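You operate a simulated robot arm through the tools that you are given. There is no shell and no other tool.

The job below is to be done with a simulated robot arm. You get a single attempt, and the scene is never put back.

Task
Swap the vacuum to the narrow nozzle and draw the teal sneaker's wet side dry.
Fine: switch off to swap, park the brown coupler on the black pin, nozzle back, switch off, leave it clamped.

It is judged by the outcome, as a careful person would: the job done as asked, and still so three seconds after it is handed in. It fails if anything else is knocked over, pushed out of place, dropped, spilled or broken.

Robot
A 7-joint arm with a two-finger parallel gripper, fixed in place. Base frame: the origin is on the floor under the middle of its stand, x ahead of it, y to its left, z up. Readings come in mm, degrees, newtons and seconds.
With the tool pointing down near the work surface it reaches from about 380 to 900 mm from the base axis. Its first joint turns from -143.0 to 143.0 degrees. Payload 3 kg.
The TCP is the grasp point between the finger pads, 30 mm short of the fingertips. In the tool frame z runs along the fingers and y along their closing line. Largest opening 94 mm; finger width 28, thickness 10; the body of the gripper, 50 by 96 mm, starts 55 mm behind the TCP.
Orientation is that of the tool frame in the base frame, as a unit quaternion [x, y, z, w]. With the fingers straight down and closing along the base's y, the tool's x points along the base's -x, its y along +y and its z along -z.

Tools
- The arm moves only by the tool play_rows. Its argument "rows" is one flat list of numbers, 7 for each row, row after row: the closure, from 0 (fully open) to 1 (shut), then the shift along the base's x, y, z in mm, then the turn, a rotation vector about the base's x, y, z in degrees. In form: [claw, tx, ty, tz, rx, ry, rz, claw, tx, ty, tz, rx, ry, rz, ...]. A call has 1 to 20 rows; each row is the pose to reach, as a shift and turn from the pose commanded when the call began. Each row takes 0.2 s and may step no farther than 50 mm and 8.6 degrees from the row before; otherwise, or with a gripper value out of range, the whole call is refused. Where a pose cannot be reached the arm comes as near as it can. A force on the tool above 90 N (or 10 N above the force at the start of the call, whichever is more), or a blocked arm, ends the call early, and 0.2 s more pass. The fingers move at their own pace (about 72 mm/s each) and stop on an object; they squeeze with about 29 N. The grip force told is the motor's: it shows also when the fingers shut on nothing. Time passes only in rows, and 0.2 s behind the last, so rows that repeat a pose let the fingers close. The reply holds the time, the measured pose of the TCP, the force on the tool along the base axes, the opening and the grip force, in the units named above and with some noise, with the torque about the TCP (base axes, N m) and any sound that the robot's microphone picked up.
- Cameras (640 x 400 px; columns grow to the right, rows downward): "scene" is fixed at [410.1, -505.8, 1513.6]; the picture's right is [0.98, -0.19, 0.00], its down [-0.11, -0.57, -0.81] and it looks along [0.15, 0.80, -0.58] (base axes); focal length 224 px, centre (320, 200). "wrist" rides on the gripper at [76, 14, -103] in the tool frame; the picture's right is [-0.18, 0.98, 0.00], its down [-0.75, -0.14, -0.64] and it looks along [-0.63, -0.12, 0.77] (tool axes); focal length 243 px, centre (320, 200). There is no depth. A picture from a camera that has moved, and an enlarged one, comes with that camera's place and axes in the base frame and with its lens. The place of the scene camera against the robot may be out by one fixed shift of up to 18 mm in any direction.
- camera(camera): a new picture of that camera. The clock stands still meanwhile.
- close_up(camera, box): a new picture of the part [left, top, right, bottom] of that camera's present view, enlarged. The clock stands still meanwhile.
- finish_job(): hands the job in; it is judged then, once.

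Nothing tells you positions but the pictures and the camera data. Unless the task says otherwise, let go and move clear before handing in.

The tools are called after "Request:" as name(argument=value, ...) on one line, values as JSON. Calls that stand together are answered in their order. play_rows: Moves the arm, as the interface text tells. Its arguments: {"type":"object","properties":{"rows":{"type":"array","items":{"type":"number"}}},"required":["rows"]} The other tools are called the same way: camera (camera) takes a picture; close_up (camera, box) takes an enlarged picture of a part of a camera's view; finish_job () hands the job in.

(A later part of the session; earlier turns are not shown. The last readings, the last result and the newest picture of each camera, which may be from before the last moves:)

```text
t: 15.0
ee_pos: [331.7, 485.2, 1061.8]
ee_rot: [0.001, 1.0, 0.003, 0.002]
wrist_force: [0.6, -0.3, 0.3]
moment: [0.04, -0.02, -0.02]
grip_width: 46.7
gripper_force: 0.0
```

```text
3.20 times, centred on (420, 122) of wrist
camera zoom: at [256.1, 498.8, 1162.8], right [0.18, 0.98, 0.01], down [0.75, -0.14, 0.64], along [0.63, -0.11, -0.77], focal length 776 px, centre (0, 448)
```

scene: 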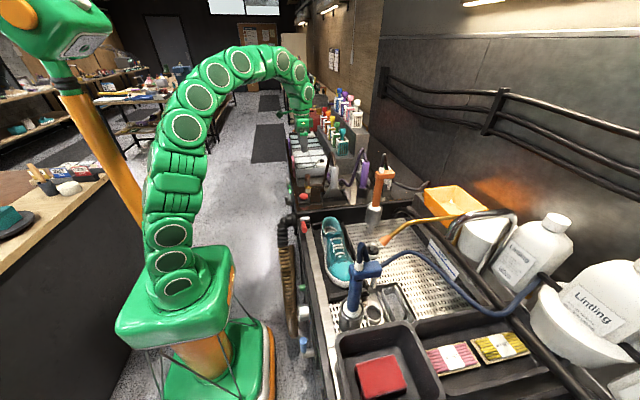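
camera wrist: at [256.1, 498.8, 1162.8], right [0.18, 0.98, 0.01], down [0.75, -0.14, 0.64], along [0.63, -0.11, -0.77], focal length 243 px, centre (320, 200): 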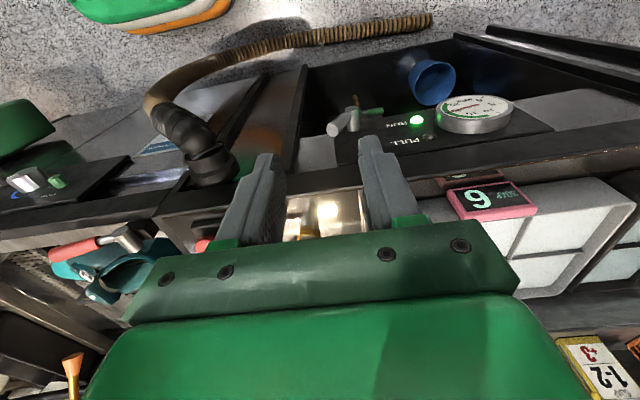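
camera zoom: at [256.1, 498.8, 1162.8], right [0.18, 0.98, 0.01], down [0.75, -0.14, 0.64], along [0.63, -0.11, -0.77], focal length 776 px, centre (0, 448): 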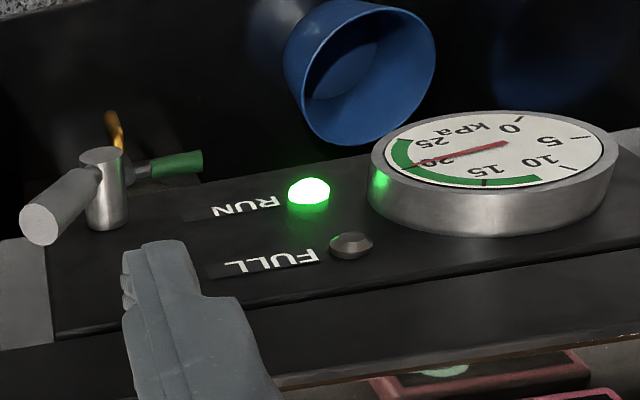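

The vacuum is still running at about 20 kPa, so the mushroom isn't its switch. I'll check that the press changed nothing else visible.

Request:
camera(camera="scene")

Request:
close_up(camera="scene", box=[270, 180, 430, 280])

Request:
close_up(camera="scene", box=[270, 270, 430, 370])

Request:
close_up(camera="wrist", box=[0, 130, 160, 230])

```text
taken
```

scene: 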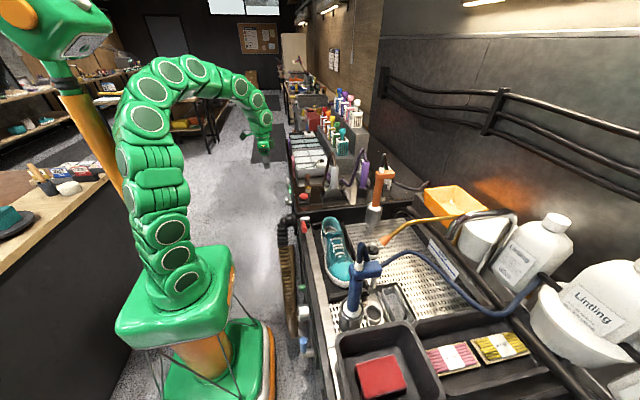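

```text
4.00 times, centred on (350, 230) of scene
camera zoom: at [410.1, -505.8, 1513.6], right [0.98, -0.19, 0.0], down [-0.11, -0.57, -0.81], along [0.15, 0.8, -0.58], focal length 897 px, centre (200, 80)
```

zoom: 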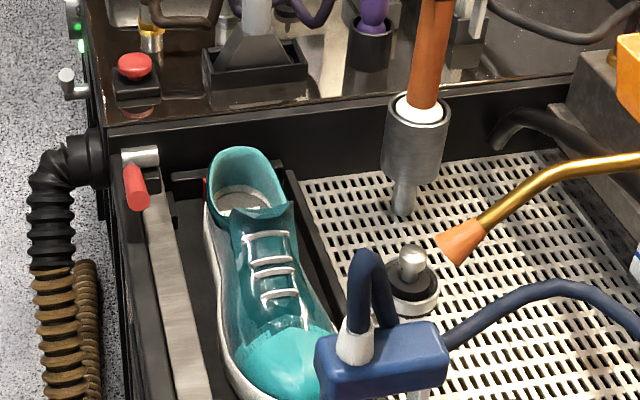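

```text
4.00 times, centred on (350, 320) of scene
camera zoom: at [410.1, -505.8, 1513.6], right [0.98, -0.19, 0.0], down [-0.11, -0.57, -0.81], along [0.15, 0.8, -0.58], focal length 897 px, centre (200, -280)
```

zoom: 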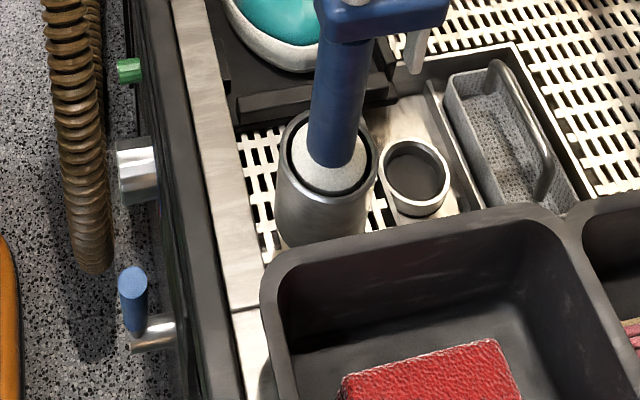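

```text
4.00 times, centred on (80, 180) of wrist
camera zoom: at [256.1, 498.8, 1162.8], right [0.18, 0.98, 0.01], down [0.75, -0.14, 0.64], along [0.63, -0.11, -0.77], focal length 970 px, centre (1280, 280)
```

zoom: 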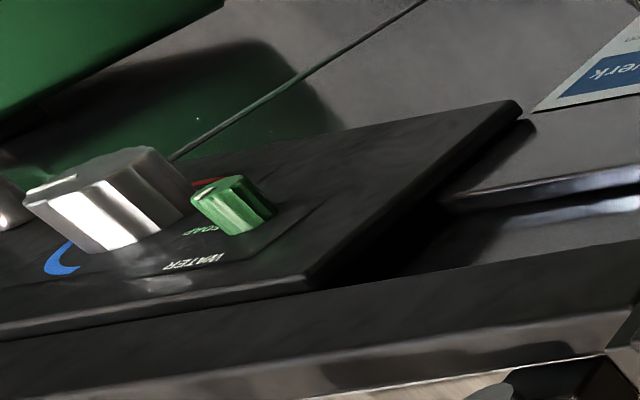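

Nothing else visibly changed, and WATER/SOAP, temperature and blue lever belong to the bath, so the grey lever beside RUN is most likely the vacuum switch. I'll tilt the tool and bring closed fingers to the right side of that lever (grip end near (410, 490, 818)).

Request:
play_rows(rows=[1, 0, -10, -40, 0, -8, 0, 1, 0, -20, -80, 0, -16, 0, 1, 0, -22, -125, 0, -24, 0, 1, 0, -22, -170, 0, -25, 0, 1, 15, -22, -195, 0, -25, 0])

Request:
camera(camera="wrist")

Request:
close_up(camera="scene", box=[255, 150, 335, 230])

```text
t: 16.2
ee_pos: [347.0, 458.8, 865.7]
ee_rot: [-0.004, 0.975, -0.001, 0.22]
wrist_force: [0.7, -1.2, -0.2]
moment: [-0.02, -0.03, -0.01]
grip_width: 0.2
gripper_force: 29.1
```

```text
taken
camera wrist: at [234.6, 474.0, 923.7], right [0.16, 0.98, 0.08], down [0.41, -0.14, 0.9], along [0.9, -0.11, -0.42], focal length 243 px, centre (320, 200)
```

wrist: 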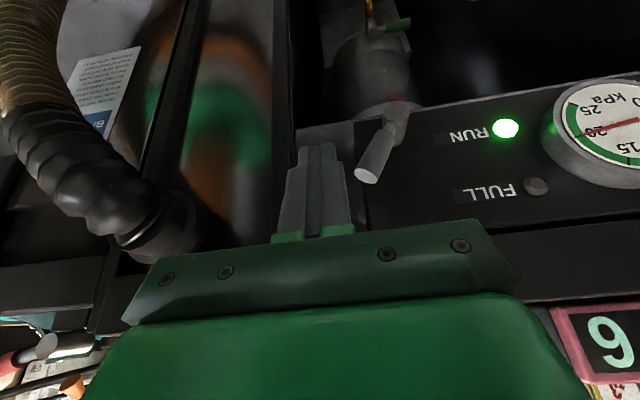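

```text
5.00 times, centred on (295, 190) of scene
camera zoom: at [410.1, -505.8, 1513.6], right [0.98, -0.19, 0.0], down [-0.11, -0.57, -0.81], along [0.15, 0.8, -0.58], focal length 1121 px, centre (445, 250)
```

zoom: 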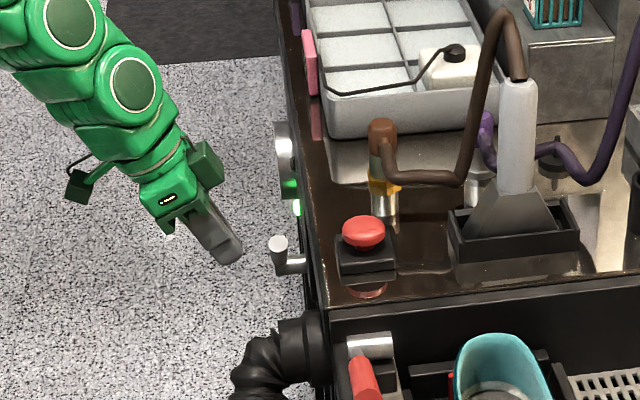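

Good frontal view now. I'll zoom on the lever for any red mark or label before pushing.

Request:
close_up(camera="wrist", box=[320, 40, 440, 220])

Request:
close_up(camera="wrist", box=[290, 0, 450, 100])

```text
2.22 times, centred on (380, 130) of wrist
camera zoom: at [234.6, 474.0, 923.7], right [0.16, 0.98, 0.08], down [0.41, -0.14, 0.9], along [0.9, -0.11, -0.42], focal length 539 px, centre (187, 356)
```

zoom: 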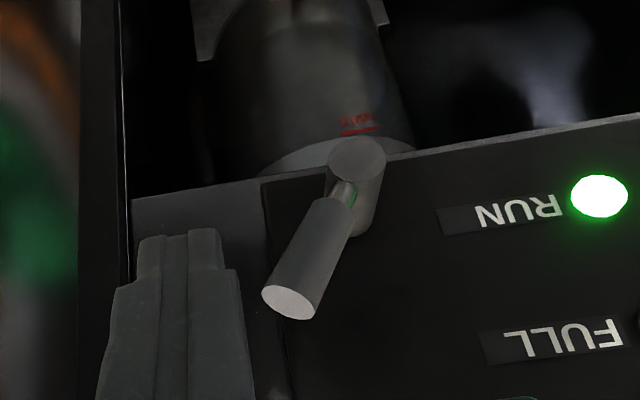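

```text
4.00 times, centred on (370, 50) of wrist
camera zoom: at [234.6, 474.0, 923.7], right [0.16, 0.98, 0.08], down [0.41, -0.14, 0.9], along [0.9, -0.11, -0.42], focal length 970 px, centre (120, 800)
```

zoom: 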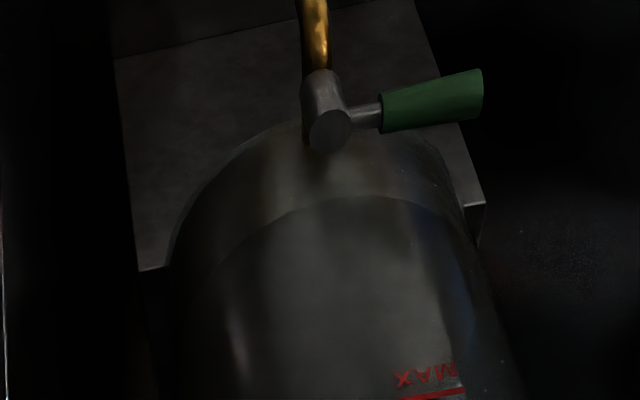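

The lever has no label; the drain tap with the green handle and a MAX line is separate and stays untouched. I'll move the fingertips to the lever's right side and push it gently leftward (+y), checking the lamp.

Request:
play_rows(rows=[1, 20, 0, -15, 0, 0, 0, 1, 40, 0, -28, 0, 0, 0, 1, 48, 3, -33, 0, 0, 0, 1, 48, 10, -33, 0, 0, 0, 1, 48, 18, -33, 0, 0, 0, 1, 48, 26, -33, 0, 0, 0, 1, 48, 32, -33, 0, 0, 0])

Request:
camera(camera="wrist")

Request:
close_up(camera="scene", box=[255, 150, 335, 230])

```text
t: 17.4
ee_pos: [396.5, 475.8, 835.3]
ee_rot: [0.001, 0.976, -0.001, 0.218]
wrist_force: [-21.2, -24.0, 40.7]
moment: [0.62, -0.34, 0.12]
grip_width: 0.1
gripper_force: 29.0
stopped in row 6: the force on the tool passed its limit at 108 N (the readings are from after the stop); the commanded pose is now the measured one
```

```text
taken
camera wrist: at [283.8, 490.0, 895.1], right [0.17, 0.98, 0.08], down [0.41, -0.14, 0.9], along [0.9, -0.12, -0.42], focal length 243 px, centre (320, 200)
```

wrist: 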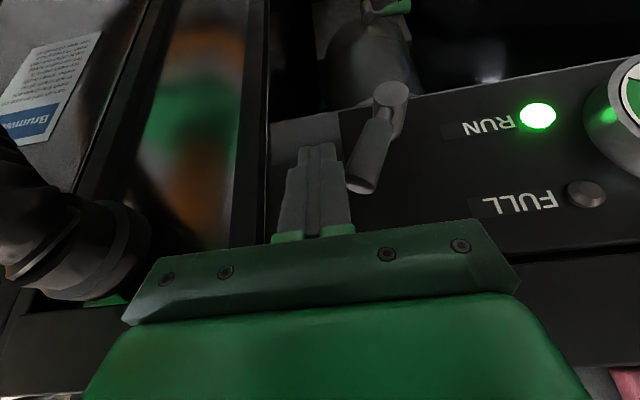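

```text
5.00 times, centred on (295, 190) of scene
camera zoom: at [410.1, -505.8, 1513.6], right [0.98, -0.19, 0.0], down [-0.11, -0.57, -0.81], along [0.15, 0.8, -0.58], focal length 1121 px, centre (445, 250)
```

zoom: 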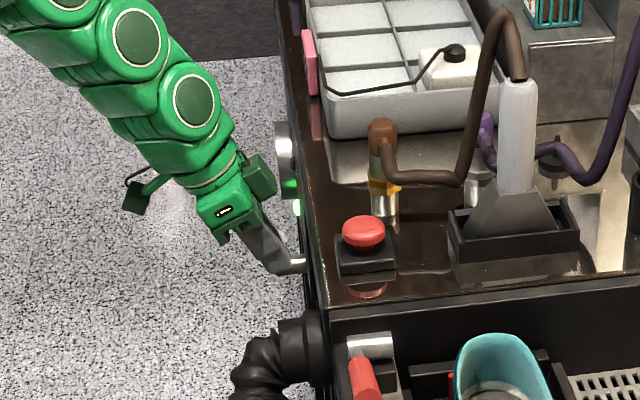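

The push met a firm stop with upward reaction. I'll zoom to see what the fingertips touch.

Request:
close_up(camera="wrist", box=[260, 70, 440, 240])

Request:
close_up(camera="scene", box=[275, 185, 315, 215])

```text
2.35 times, centred on (350, 155) of wrist
camera zoom: at [283.8, 490.0, 895.1], right [0.17, 0.98, 0.08], down [0.41, -0.14, 0.9], along [0.9, -0.12, -0.42], focal length 571 px, centre (249, 306)
```

zoom: 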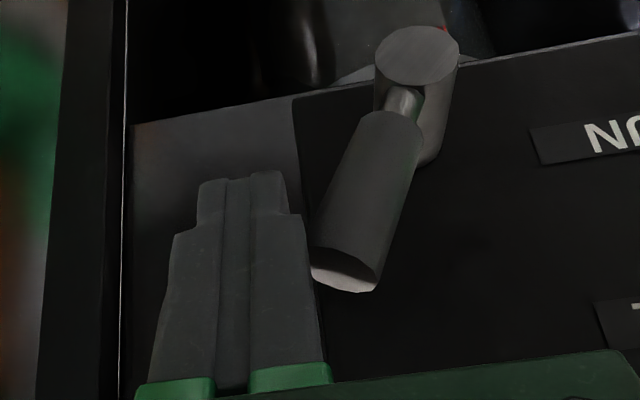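

```text
13.33 times, centred on (295, 200) of scene
camera zoom: at [410.1, -505.8, 1513.6], right [0.98, -0.19, 0.0], down [-0.11, -0.57, -0.81], along [0.15, 0.8, -0.58], focal length 2990 px, centre (653, 200)
```

zoom: 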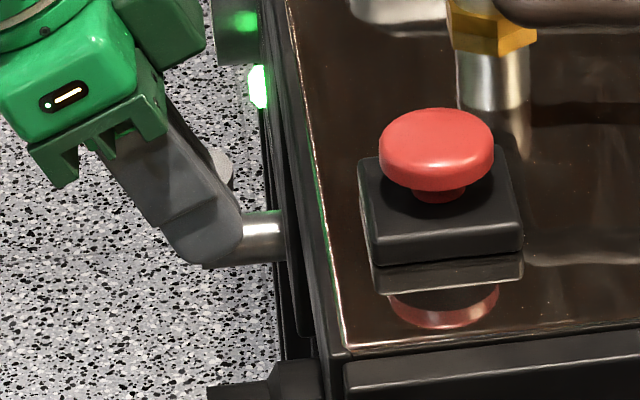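

The fingers reached the grip but it resisted. I'll back off slightly and compare the lever's angle.

Request:
play_rows(rows=[1, 0, -8, 0, 0, 0, 0, 1, -10, -18, 5, 0, 0, 0, 1, -49, -17, 30, 0, 0, 0])

Request:
close_up(camera="wrist", box=[320, 40, 440, 220])

Request:
close_up(camera="scene", box=[275, 185, 315, 215])

```text
t: 18.2
ee_pos: [347.3, 459.1, 865.9]
ee_rot: [0.001, 0.976, -0.001, 0.218]
wrist_force: [0.1, -0.4, 0.3]
moment: [0.02, -0.03, 0.02]
grip_width: 0.0
gripper_force: 29.3
```

```text
2.22 times, centred on (380, 130) of wrist
camera zoom: at [235.5, 472.8, 924.1], right [0.17, 0.98, 0.08], down [0.41, -0.14, 0.9], along [0.9, -0.12, -0.42], focal length 539 px, centre (187, 356)
```

zoom: 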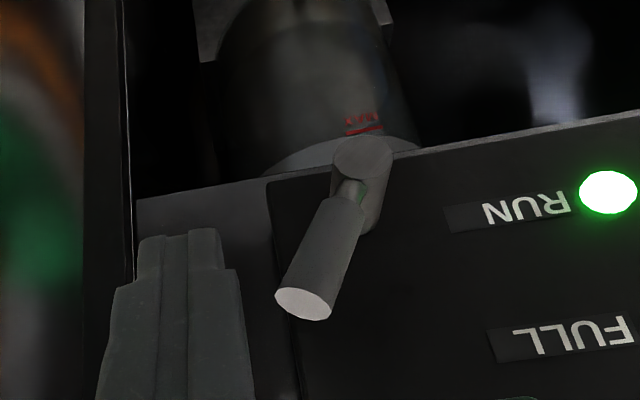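

```text
13.33 times, centred on (295, 200) of scene
camera zoom: at [410.1, -505.8, 1513.6], right [0.98, -0.19, 0.0], down [-0.11, -0.57, -0.81], along [0.15, 0.8, -0.58], focal length 2990 px, centre (653, 200)
```

zoom: 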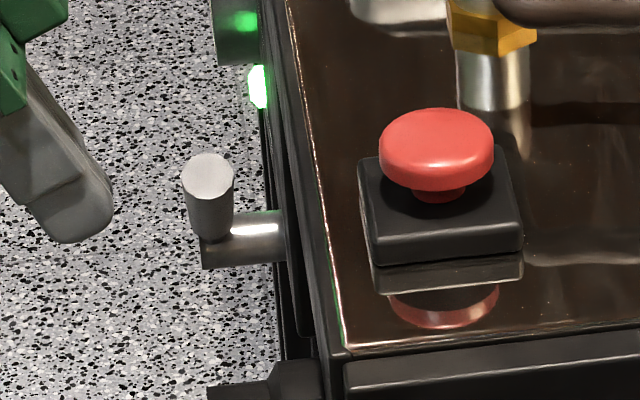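

The lever moved only about 3° at most. I'll retry the push a little higher on the grip and further from the panel, in small steps, reading the forces.

Request:
play_rows(rows=[1, 20, 0, -12, 0, 0, 0, 1, 40, 4, -25, 0, 0, 0, 1, 42, 10, -26, 0, 0, 0, 1, 42, 14, -26, 0, 0, 0, 1, 42, 16, -26, 0, 0, 0])

Request:
play_rows(rows=[1, 0, 2, 0, 0, 0, 0, 1, 0, 4, 0, 0, 0, 0])

Request:
play_rows(rows=[1, 0, 2, 0, 0, 0, 0, 1, 0, 4, 0, 0, 0, 0])

Request:
close_up(camera="wrist", box=[260, 70, 440, 240])

```text
t: 19.4
ee_pos: [389.7, 475.3, 839.5]
ee_rot: [0.002, 0.976, -0.001, 0.218]
wrist_force: [1.3, -3.4, 4.2]
moment: [-0.03, -0.12, -0.06]
grip_width: 0.1
gripper_force: 29.4
```

```text
t: 20.0
ee_pos: [389.9, 479.3, 840.1]
ee_rot: [0.001, 0.976, -0.001, 0.218]
wrist_force: [0.7, -0.9, 0.3]
moment: [0.01, -0.03, -0.01]
grip_width: 0.2
gripper_force: 29.3
```

```text
t: 20.6
ee_pos: [389.5, 483.5, 839.0]
ee_rot: [0.0, 0.976, 0.0, 0.219]
wrist_force: [-0.5, 0.2, -0.1]
moment: [-0.02, 0.02, -0.01]
grip_width: 0.0
gripper_force: 29.3
```

```text
2.35 times, centred on (350, 155) of wrist
camera zoom: at [277.2, 498.3, 898.2], right [0.17, 0.98, 0.08], down [0.41, -0.14, 0.9], along [0.9, -0.12, -0.42], focal length 571 px, centre (249, 306)
```

zoom: 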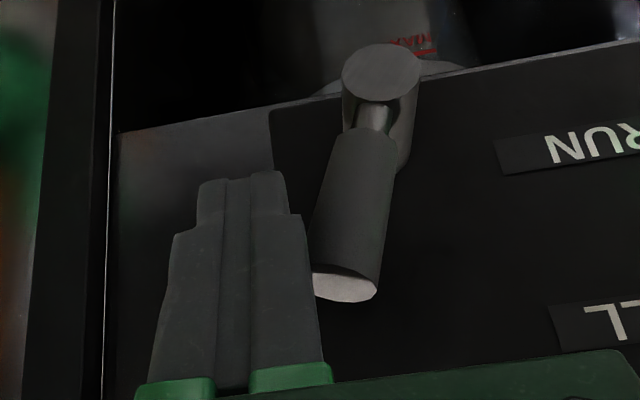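

The lever moves freely now (the earlier stop was the tips touching the panel). I'll keep pushing it leftward and check the lamp.

Request:
play_rows(rows=[1, 0, 5, 0, 0, 0, 0, 1, 0, 10, 0, 0, 0, 0, 1, 0, 15, 0, 0, 0, 0, 1, 0, 20, 0, 0, 0, 0])

Request:
camera(camera="wrist")

```text
t: 21.6
ee_pos: [389.3, 504.0, 841.8]
ee_rot: [0.001, 0.976, -0.001, 0.219]
wrist_force: [-10.6, -6.5, 55.2]
moment: [0.8, -0.83, 0.04]
grip_width: 0.0
gripper_force: 29.3
```

```text
taken
camera wrist: at [277.0, 518.2, 899.8], right [0.17, 0.98, 0.08], down [0.41, -0.14, 0.9], along [0.9, -0.12, -0.42], focal length 243 px, centre (320, 200)
```

wrist: 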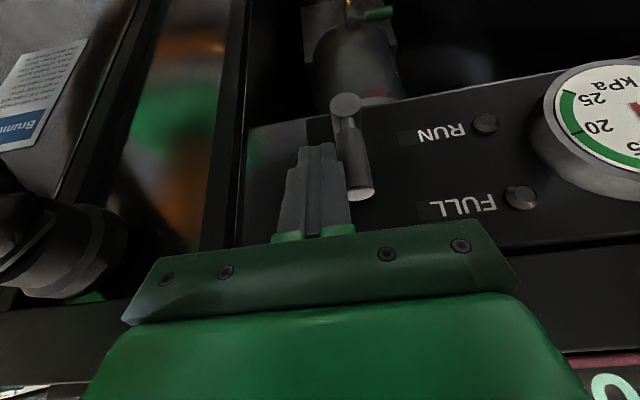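

The RUN lamp is out, so the grey lever is the vacuum's switch. I'll ease off, lift slightly, and push it fully to its off side.

Request:
play_rows(rows=[1, 0, -5, 0, 0, 0, 0, 1, 0, -7, 8, 0, 0, 0, 1, 0, -2, 8, 0, 0, 0, 1, 0, 4, 8, 0, 0, 0, 1, 0, 9, 6, 0, 0, 0])

Request:
camera(camera="wrist")

```text
t: 22.8
ee_pos: [389.0, 513.6, 845.7]
ee_rot: [0.001, 0.976, 0.0, 0.218]
wrist_force: [0.7, -0.8, -0.7]
moment: [-0.04, 0.03, 0.0]
grip_width: 0.0
gripper_force: 29.2
```

```text
taken
camera wrist: at [277.2, 527.7, 904.4], right [0.17, 0.98, 0.08], down [0.41, -0.14, 0.9], along [0.9, -0.12, -0.42], focal length 243 px, centre (320, 200)
```

wrist: 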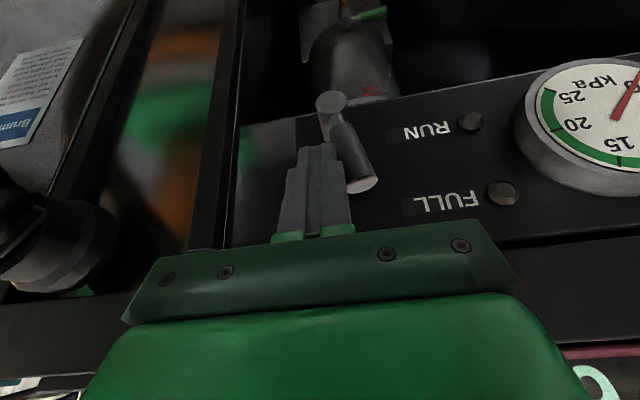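

The gauge needle is falling to zero. I'll push a bit more to reach the end stop.

Request:
play_rows(rows=[1, 0, 4, -2, 0, 0, 0, 1, 0, 8, -4, 0, 0, 0, 1, 0, 11, -5, 0, 0, 0, 1, 0, 14, -6, 0, 0, 0])

Request:
camera(camera="wrist")

```text
t: 23.8
ee_pos: [389.3, 518.9, 842.3]
ee_rot: [0.003, 0.976, -0.006, 0.219]
wrist_force: [-20.5, -26.1, 27.9]
moment: [-0.43, 0.12, -0.22]
grip_width: 0.1
gripper_force: 29.4
stopped in row 4: the force on the tool passed its limit at 99 N (the readings are from after the stop); the commanded pose is now the measured one
```

```text
taken
camera wrist: at [278.0, 535.5, 900.3], right [0.18, 0.98, 0.07], down [0.41, -0.14, 0.9], along [0.9, -0.13, -0.42], focal length 243 px, centre (320, 200)
```

wrist: 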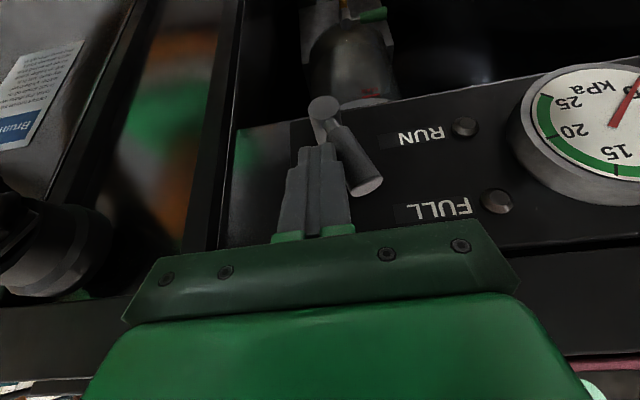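

The switch lever is at its off stop, RUN is dark and the gauge is at zero. I'll back away, straighten the tool and rise, then turn the gripper to close along x for the couplers.

Request:
play_rows(rows=[1, 0, -8, 0, 0, 0, 0, 1, -30, -12, 10, 0, 0, 0, 1, -60, -12, 45, 0, 8, 0, 0.5, -60, -12, 93, 0, 16, 0, 0.5, -50, -20, 140, 0, 24, 0, 0.4, -40, -30, 185, 0, 25.3, 0, 0.4, -20, -45, 230, 0, 25.3, 0, 0.4, 0, -60, 270, 0, 25.3, 0, 0.4, 20, -70, 310, 0, 25.3, 0])

Request:
camera(camera="wrist")

Request:
camera(camera="scene")

```text
refused: row 7 steps farther than a row can; nothing moved
```

```text
taken
camera wrist: at [278.0, 535.5, 900.3], right [0.18, 0.98, 0.07], down [0.41, -0.14, 0.9], along [0.9, -0.13, -0.42], focal length 243 px, centre (320, 200)
```

wrist: 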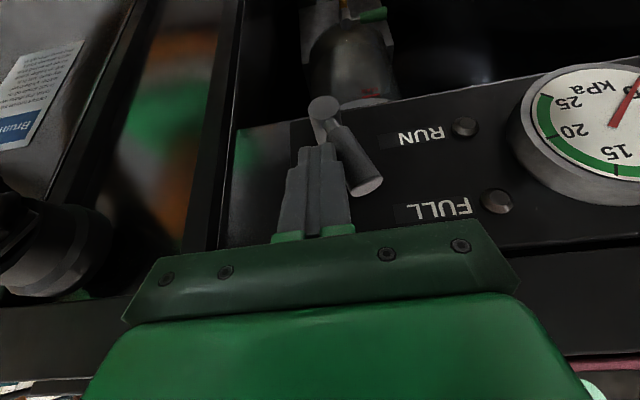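

```text
taken
```

scene: 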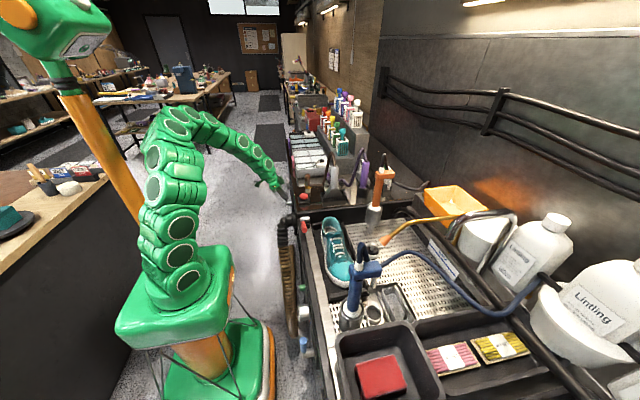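

Request:
play_rows(rows=[1, 0, -8, 0, 0, 0, 0, 1, -30, -12, 10, 0, 0, 0, 1, -60, -12, 45, 0, 8, 0, 0.5, -60, -12, 90, 0, 16, 0, 0.5, -52, -18, 135, 0, 24, 0, 0.4, -42, -26, 180, 0, 25.3, 0, 0.4, -30, -36, 222, 0, 25.3, 0, 0.4, -15, -46, 262, 0, 25.3, 0, 0.4, 0, -58, 305, 0, 25.3, 0])

Request:
camera(camera="wrist")

Request:
close_up(camera="scene", box=[275, 150, 355, 210])

```text
t: 25.8
ee_pos: [388.2, 462.1, 1147.4]
ee_rot: [0.001, 1.0, -0.004, -0.001]
wrist_force: [0.3, -1.6, -0.4]
moment: [0.02, 0.01, 0.01]
grip_width: 56.4
gripper_force: 0.2
```

```text
taken
camera wrist: at [313.4, 478.9, 1247.5], right [0.19, 0.98, -0.01], down [0.75, -0.14, 0.64], along [0.63, -0.13, -0.77], focal length 243 px, centre (320, 200)
```

wrist: 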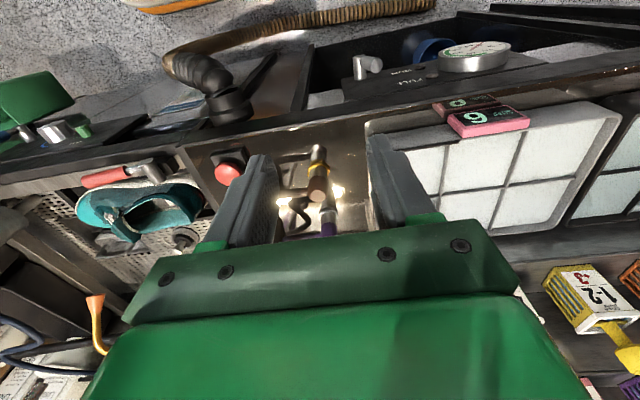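

```text
6.67 times, centred on (315, 180) of scene
camera zoom: at [410.1, -505.8, 1513.6], right [0.98, -0.19, 0.0], down [-0.11, -0.57, -0.81], along [0.15, 0.8, -0.58], focal length 1495 px, centre (353, 333)
```

zoom: 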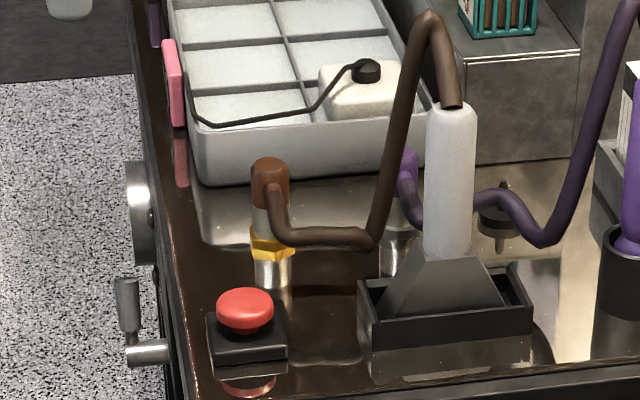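

RUN is off and the lever leans to the off side. I'll zoom on the brown coupler to refine its axis position.

Request:
close_up(camera="wrist", box=[280, 130, 360, 240])

```text
3.64 times, centred on (320, 185) of wrist
camera zoom: at [313.4, 478.9, 1247.5], right [0.19, 0.98, -0.01], down [0.75, -0.14, 0.64], along [0.63, -0.13, -0.77], focal length 882 px, centre (320, 254)
```

zoom: 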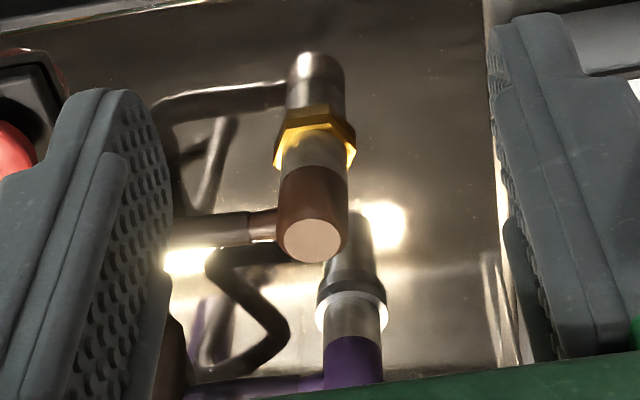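

The counter is mirror-like; the coupler's axis is at about (517, 434.5), top z≈989, gold base top ≈931. I'll turn the gripper −90° about vertical (to close along x, clear of the hose) while moving above it.

Request:
play_rows(rows=[0.4, 15, -3, 0, 0, 0, -8.5, 0.4, 30, -6, 0, 0, 0, -17, 0.4, 45, -9, 0, 0, 0, -25.5, 0.4, 60, -12, 0, 0, 0, -34, 0.4, 75, -15, 0, 0, 0, -42.5, 0.4, 90, -18, 0, 0, 0, -51, 0.4, 105, -21, 0, 0, 0, -59.5, 0.4, 115, -24, 0, 0, 0, -68, 0.4, 125, -27, 0, 0, 0, -76.5, 0.4, 129, -28, 0, 0, 0, -85, 0.4, 129, -28, 0, 0, 0, -89.5])

Request:
camera(camera="wrist")

Request:
camera(camera="scene")

```text
t: 28.1
ee_pos: [519.2, 435.4, 1147.0]
ee_rot: [0.705, 0.709, -0.003, -0.004]
wrist_force: [0.2, 0.5, 0.1]
moment: [-0.01, -0.03, -0.04]
grip_width: 56.4
gripper_force: 0.1
```

```text
taken
camera wrist: at [534.5, 511.5, 1247.1], right [0.98, -0.18, -0.01], down [-0.13, -0.76, 0.64], along [-0.12, -0.63, -0.77], focal length 243 px, centre (320, 200)
```

wrist: 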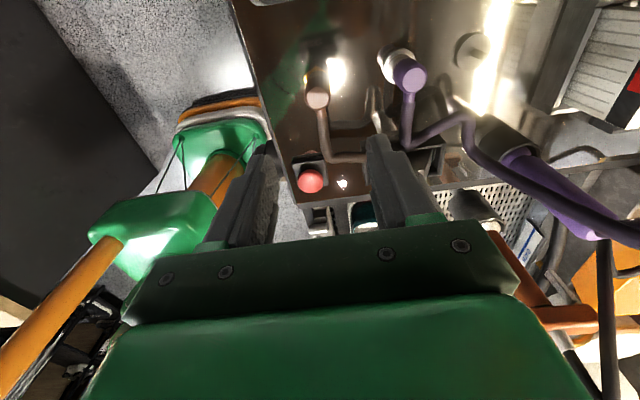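

```text
taken
```

scene: 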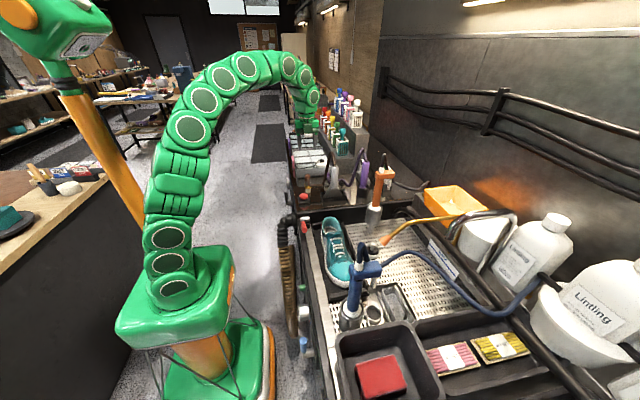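

The rotation works. From this side I can see all three posts; I'll zoom in to measure them.

Request:
close_up(camera="wrist", box=[280, 20, 500, 150])

Request:
close_up(camera="wrist", box=[430, 20, 510, 90])

```text
2.91 times, centred on (390, 85) of wrist
camera zoom: at [534.5, 511.5, 1247.1], right [0.98, -0.18, -0.01], down [-0.13, -0.76, 0.64], along [-0.12, -0.63, -0.77], focal length 706 px, centre (116, 534)
```

zoom: 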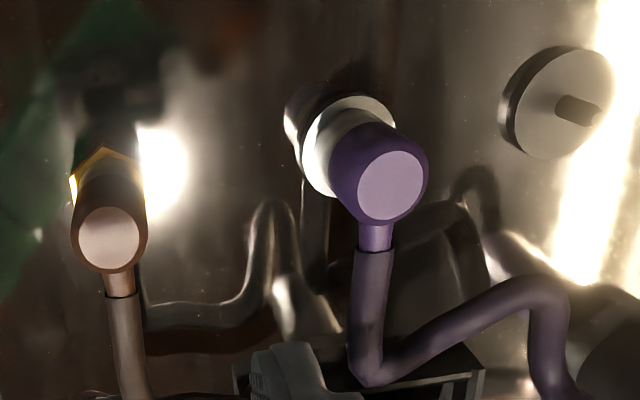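

```text
5.71 times, centred on (470, 55) of wrist
camera zoom: at [534.5, 511.5, 1247.1], right [0.98, -0.18, -0.01], down [-0.13, -0.76, 0.64], along [-0.12, -0.63, -0.77], focal length 1386 px, centre (-537, 1029)
```

zoom: 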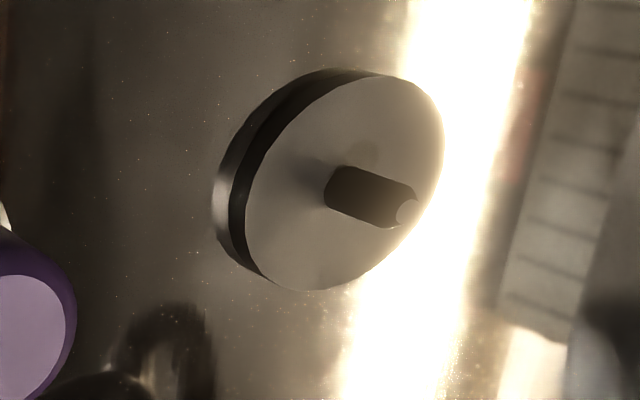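

All three posts measured: brown (517, 434.5), purple (610, 435), black pin (693.5, 434.5), seat height about 930. I'll descend above the brown coupler and check alignment.

Request:
play_rows(rows=[0.4, -1, 0, -40, 0, 0, 0, 0.4, -1, 0, -80, 0, 0, 0, 0.4, -1, 0, -115, 0, 0, 0])

Request:
camera(camera="wrist")

Request:
close_up(camera="scene", box=[275, 140, 355, 200])

```text
t: 28.9
ee_pos: [518.8, 435.4, 1029.8]
ee_rot: [0.705, 0.709, -0.003, -0.005]
wrist_force: [-0.5, 0.3, 1.2]
moment: [0.01, 0.01, -0.02]
grip_width: 56.2
gripper_force: 0.1
```

```text
taken
camera wrist: at [533.2, 511.5, 1130.6], right [0.98, -0.18, -0.01], down [-0.13, -0.75, 0.64], along [-0.12, -0.63, -0.77], focal length 243 px, centre (320, 200)
```

wrist: 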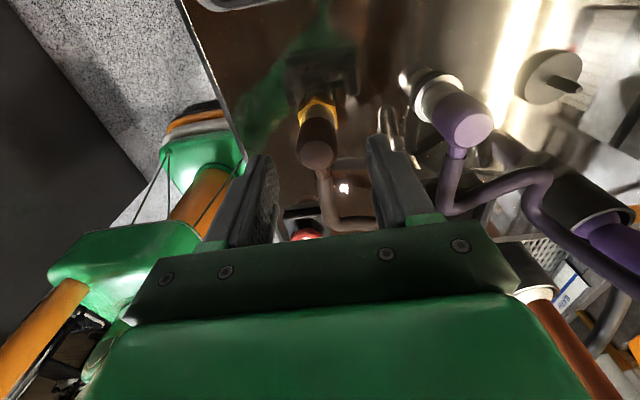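

```text
6.67 times, centred on (315, 170) of scene
camera zoom: at [410.1, -505.8, 1513.6], right [0.98, -0.19, 0.0], down [-0.11, -0.57, -0.81], along [0.15, 0.8, -0.58], focal length 1495 px, centre (353, 400)
```

zoom: 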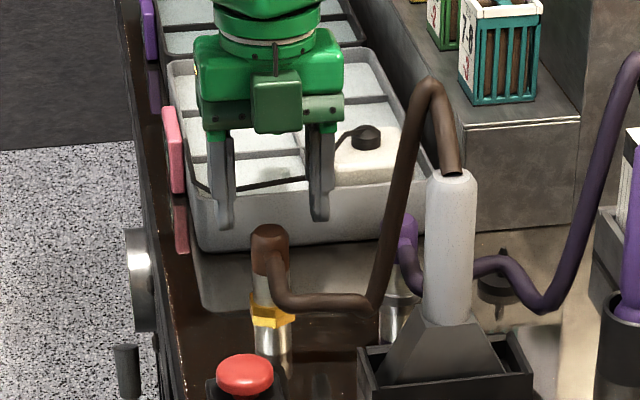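

Alignment is within 2 mm. I'll correct, descend to grip the brown cap at z≈967, and close.

Request:
play_rows(rows=[0.4, -1.8, -0.5, -30, 0, 0, 0, 0.4, -1.8, -0.5, -55, 0, 0, 0, 0.4, -1.8, -0.5, -62, 0, 0, 0, 0.4, -1.8, -0.5, -62, 0, 0, 0])

Request:
camera(camera="wrist")

Request:
close_up(camera="scene", box=[275, 140, 355, 200])

```text
t: 29.9
ee_pos: [515.3, 434.4, 969.1]
ee_rot: [0.705, 0.709, -0.002, -0.004]
wrist_force: [-0.4, 0.1, 0.1]
moment: [-0.01, 0.03, 0.0]
grip_width: 56.5
gripper_force: 0.0
```

```text
taken
camera wrist: at [531.2, 510.7, 1069.8], right [0.98, -0.18, -0.01], down [-0.13, -0.76, 0.64], along [-0.12, -0.63, -0.77], focal length 243 px, centre (320, 200)
```

wrist: 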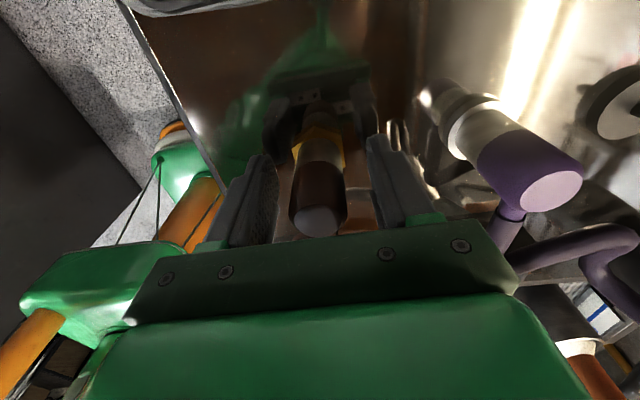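

```text
6.67 times, centred on (315, 170) of scene
camera zoom: at [410.1, -505.8, 1513.6], right [0.98, -0.19, 0.0], down [-0.11, -0.57, -0.81], along [0.15, 0.8, -0.58], focal length 1495 px, centre (353, 400)
```

zoom: 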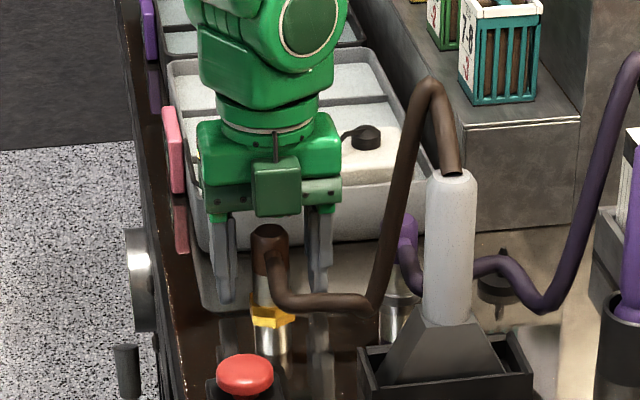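

The coupler is centred between the fingers. I'll close on it.

Request:
play_rows(rows=[1, 0, 0, 0, 0, 0, 0, 1, 0, 0, 0, 0, 0, 0, 1, 0, 0, 0, 0, 0, 0])

Request:
play_rows(rows=[1, 0, 0, 3, 0, 0, 0, 1, 0, 0, 6, 0, 0, 0])

Request:
close_up(camera="scene", box=[275, 140, 355, 200])

```text
t: 30.8
ee_pos: [515.8, 435.3, 967.9]
ee_rot: [0.705, 0.709, -0.003, -0.003]
wrist_force: [1.3, 0.0, 3.0]
moment: [0.03, -0.06, -0.01]
grip_width: 26.9
gripper_force: 29.5
```

```text
t: 31.4
ee_pos: [517.8, 434.8, 975.1]
ee_rot: [0.705, 0.709, -0.003, -0.003]
wrist_force: [-0.1, -0.2, 0.2]
moment: [0.01, 0.02, -0.04]
grip_width: 26.9
gripper_force: 28.9
```

```text
6.67 times, centred on (315, 170) of scene
camera zoom: at [410.1, -505.8, 1513.6], right [0.98, -0.19, 0.0], down [-0.11, -0.57, -0.81], along [0.15, 0.8, -0.58], focal length 1495 px, centre (353, 400)
```

zoom: 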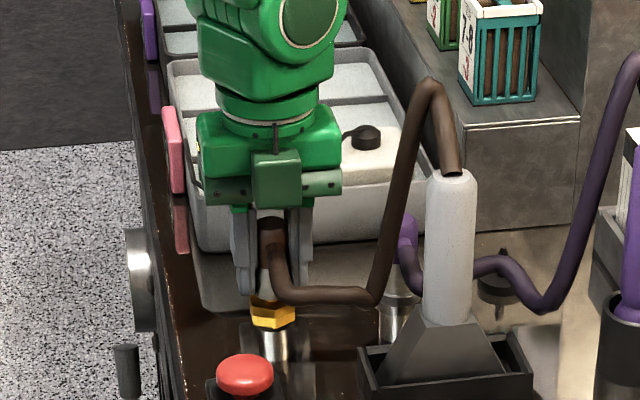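

It's gripped (27 mm) and lifting with almost no force. I'll lift it clear of the post.

Request:
play_rows(rows=[1, 0, 0, 10, 0, 0, 0, 1, 0, 0, 22, 0, 0, 0, 1, 0, 0, 36, 0, 0, 0, 1, 0, 0, 50, 0, 0, 0])

Request:
close_up(camera="scene", box=[275, 130, 375, 200])

Request:
camera(camera="wrist")

```text
t: 32.4
ee_pos: [516.1, 433.6, 1024.0]
ee_rot: [0.705, 0.709, -0.002, -0.004]
wrist_force: [-0.4, -0.6, -0.5]
moment: [-0.01, 0.0, 0.02]
grip_width: 26.8
gripper_force: 28.8
```

```text
5.71 times, centred on (325, 165) of scene
camera zoom: at [410.1, -505.8, 1513.6], right [0.98, -0.19, 0.0], down [-0.11, -0.57, -0.81], along [0.15, 0.8, -0.58], focal length 1281 px, centre (291, 400)
```

zoom: 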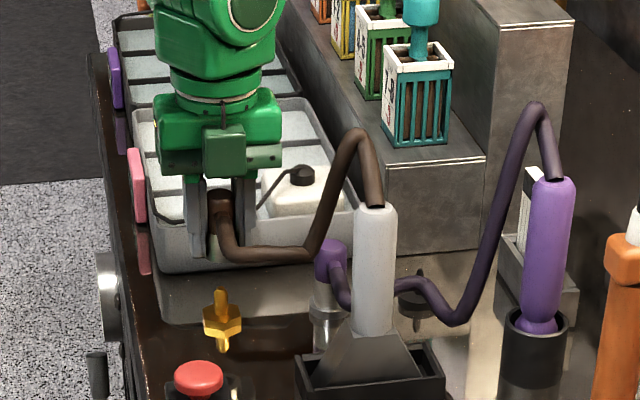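

```text
taken
camera wrist: at [531.8, 510.0, 1126.1], right [0.98, -0.18, -0.01], down [-0.13, -0.75, 0.64], along [-0.12, -0.63, -0.77], focal length 243 px, centre (320, 200)
```

wrist: 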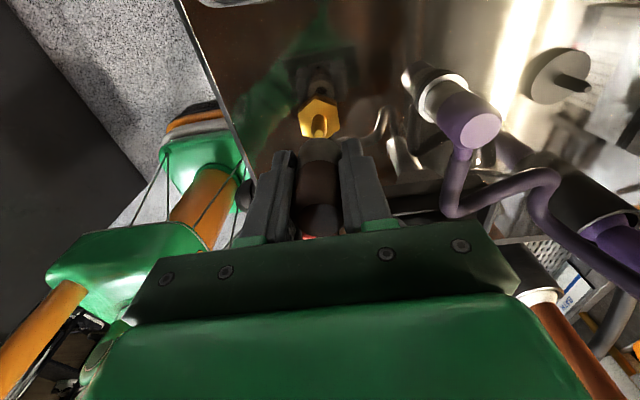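

The coupler is free; the port shows a gold hex with a stem. I'll raise it over the purple coupler and carry it toward the black pin, turning 30° so the wrist camera stays clear of the brush rack.

Request:
play_rows(rows=[1, 0, 0, 42, 0, 0, 0, 1, 30, 0, 45, 0, 0, 5, 1, 65, 0, 45, 0, 0, 11, 1, 100, 0, 45, 0, 0, 18, 1, 135, 0, 45, 0, 0, 25, 1, 160, 0, 45, 0, 0, 30, 1, 176, 0, 45, 0, 0, 30])

Request:
camera(camera="wrist")

Request:
close_up(camera="scene", box=[290, 120, 390, 200])

```text
t: 34.0
ee_pos: [693.2, 435.9, 1068.9]
ee_rot: [0.498, 0.867, -0.003, -0.004]
wrist_force: [0.0, 0.4, 0.3]
moment: [0.01, 0.02, 0.0]
grip_width: 26.6
gripper_force: 29.1
```

```text
taken
camera wrist: at [667.7, 508.1, 1170.0], right [0.94, 0.34, -0.01], down [0.26, -0.72, 0.64], along [0.21, -0.61, -0.77], focal length 243 px, centre (320, 200)
```

wrist: 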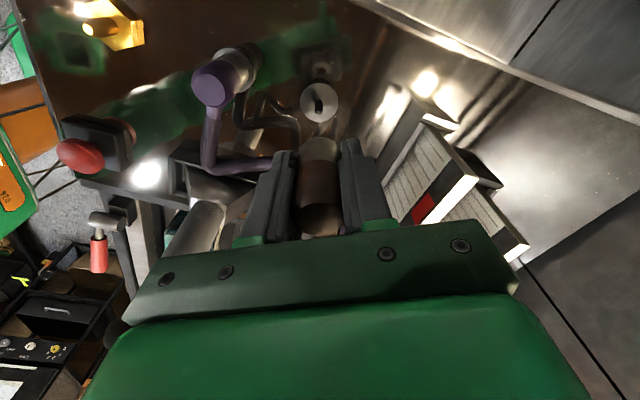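

```text
5.00 times, centred on (340, 160) of scene
camera zoom: at [410.1, -505.8, 1513.6], right [0.98, -0.19, 0.0], down [-0.11, -0.57, -0.81], along [0.15, 0.8, -0.58], focal length 1121 px, centre (220, 400)
```

zoom: 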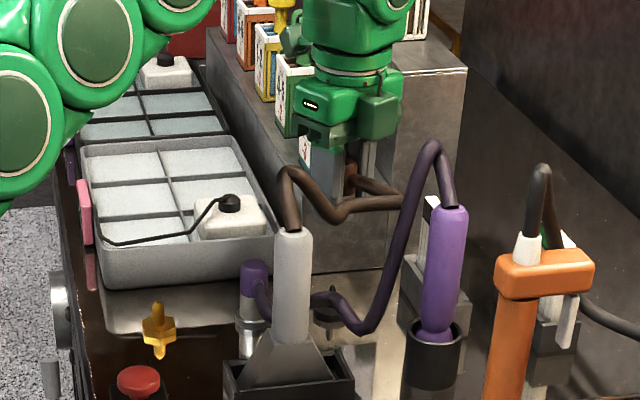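

The black pin is visible directly below the coupler. I'll zoom to check the alignment.

Request:
close_up(camera="wrist", box=[270, 60, 370, 240])

Request:
close_up(camera="scene", box=[325, 140, 385, 190])

```text
2.22 times, centred on (320, 150) of wrist
camera zoom: at [667.7, 508.1, 1170.0], right [0.94, 0.34, -0.01], down [0.26, -0.72, 0.64], along [0.21, -0.61, -0.77], focal length 539 px, centre (320, 311)
```

zoom: 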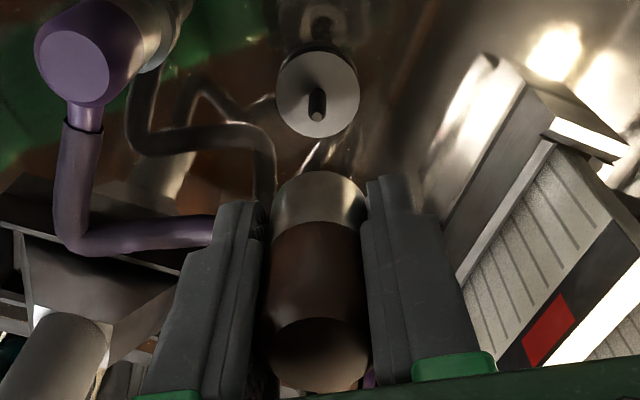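

```text
8.00 times, centred on (355, 165) of scene
camera zoom: at [410.1, -505.8, 1513.6], right [0.98, -0.19, 0.0], down [-0.11, -0.57, -0.81], along [0.15, 0.8, -0.58], focal length 1794 px, centre (40, 480)
```

zoom: 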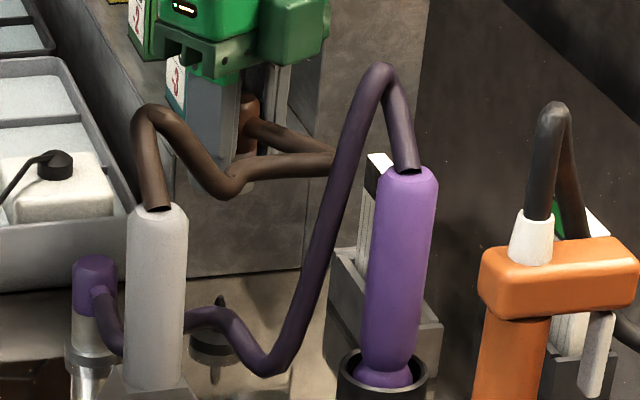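

The pin looks about 2 mm off the coupler axis. I'll correct and lower to just above the pin tip, then check again.

Request:
play_rows(rows=[1, -2, -1.5, -25, 0, 0, 0, 1, -2, -1.5, -50, 0, 0, 0, 1, -2, -1.5, -70, 0, 0, 0])

Request:
close_up(camera="wrist", box=[270, 60, 370, 240])

Request:
close_up(camera="scene", box=[325, 145, 385, 195])

```text
t: 34.8
ee_pos: [691.0, 433.7, 999.6]
ee_rot: [0.498, 0.867, -0.002, -0.003]
wrist_force: [-0.6, 0.3, 0.0]
moment: [-0.02, 0.01, -0.02]
grip_width: 26.9
gripper_force: 28.4
```

```text
2.22 times, centred on (320, 150) of wrist
camera zoom: at [666.0, 506.4, 1100.8], right [0.94, 0.34, -0.01], down [0.26, -0.72, 0.64], along [0.21, -0.61, -0.77], focal length 539 px, centre (320, 311)
```

zoom: 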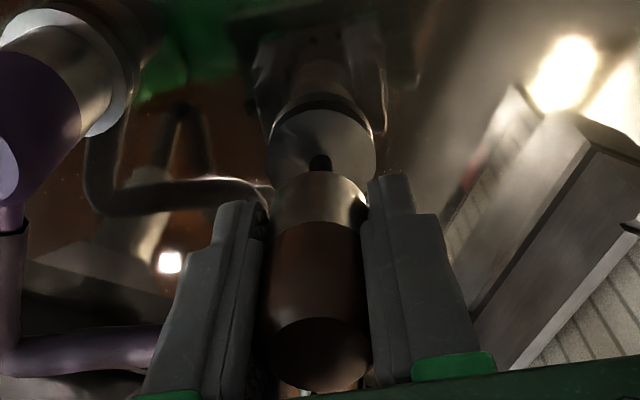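

```text
8.00 times, centred on (355, 170) of scene
camera zoom: at [410.1, -505.8, 1513.6], right [0.98, -0.19, 0.0], down [-0.11, -0.57, -0.81], along [0.15, 0.8, -0.58], focal length 1794 px, centre (40, 440)
```

zoom: 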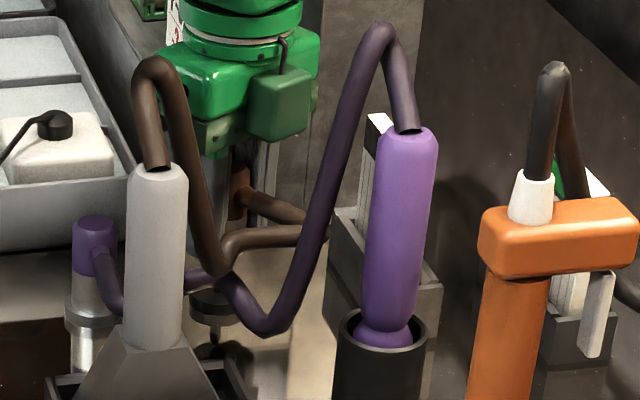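

Laterally the pin is centred under the coupler; I'll zoom further to check the front–back alignment.

Request:
close_up(camera="wrist", box=[290, 95, 350, 165])

Request:
close_up(camera="scene", box=[330, 160, 370, 190])

```text
5.71 times, centred on (320, 130) of wrist
camera zoom: at [666.0, 506.4, 1100.8], right [0.94, 0.34, -0.01], down [0.26, -0.72, 0.64], along [0.21, -0.61, -0.77], focal length 1386 px, centre (320, 600)
```

zoom: 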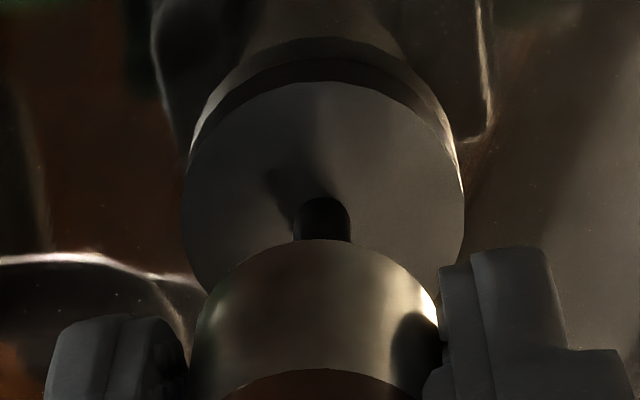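

```text
13.33 times, centred on (350, 175) of scene
camera zoom: at [410.1, -505.8, 1513.6], right [0.98, -0.19, 0.0], down [-0.11, -0.57, -0.81], along [0.15, 0.8, -0.58], focal length 2990 px, centre (-80, 533)
```

zoom: 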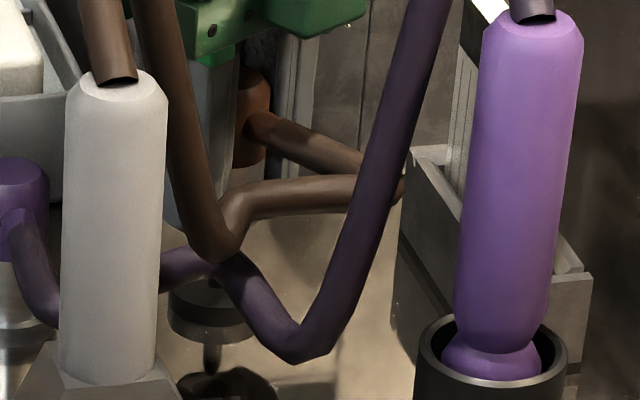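

Front–back looks aligned. One more cross-check in the scene view of the coupler edge against the black disc.

Request:
close_up(camera="scene", box=[338, 162, 362, 188])

```text
15.38 times, centred on (350, 175) of scene
camera zoom: at [410.1, -505.8, 1513.6], right [0.98, -0.19, 0.0], down [-0.11, -0.57, -0.81], along [0.15, 0.8, -0.58], focal length 3450 px, centre (-142, 585)
```

zoom: 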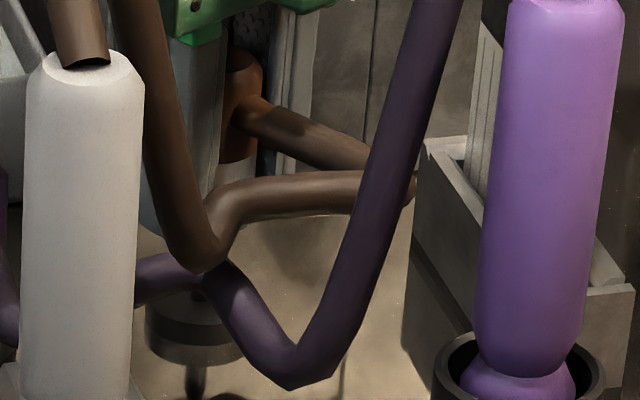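

Estimates agree within ~2 mm. I'll make a small compromise shift and lower gently, watching the force for contact.

Request:
play_rows(rows=[1, -0.7, 1.2, -6, 0, 0, 0, 1, -0.7, 1.2, -11, 0, 0, 0, 1, -0.7, 1.2, -15, 0, 0, 0])

Request:
close_up(camera="wrist", box=[290, 95, 350, 165])

```text
t: 35.5
ee_pos: [689.3, 433.5, 984.3]
ee_rot: [0.498, 0.867, -0.004, -0.003]
wrist_force: [0.4, -0.3, 0.3]
moment: [0.0, 0.01, 0.02]
grip_width: 27.1
gripper_force: 29.2
```

```text
5.71 times, centred on (320, 130) of wrist
camera zoom: at [664.8, 507.4, 1085.5], right [0.94, 0.34, -0.01], down [0.26, -0.72, 0.64], along [0.21, -0.61, -0.77], focal length 1386 px, centre (320, 600)
```

zoom: 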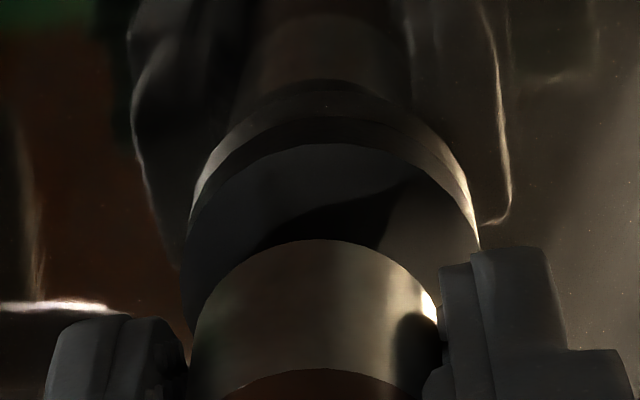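

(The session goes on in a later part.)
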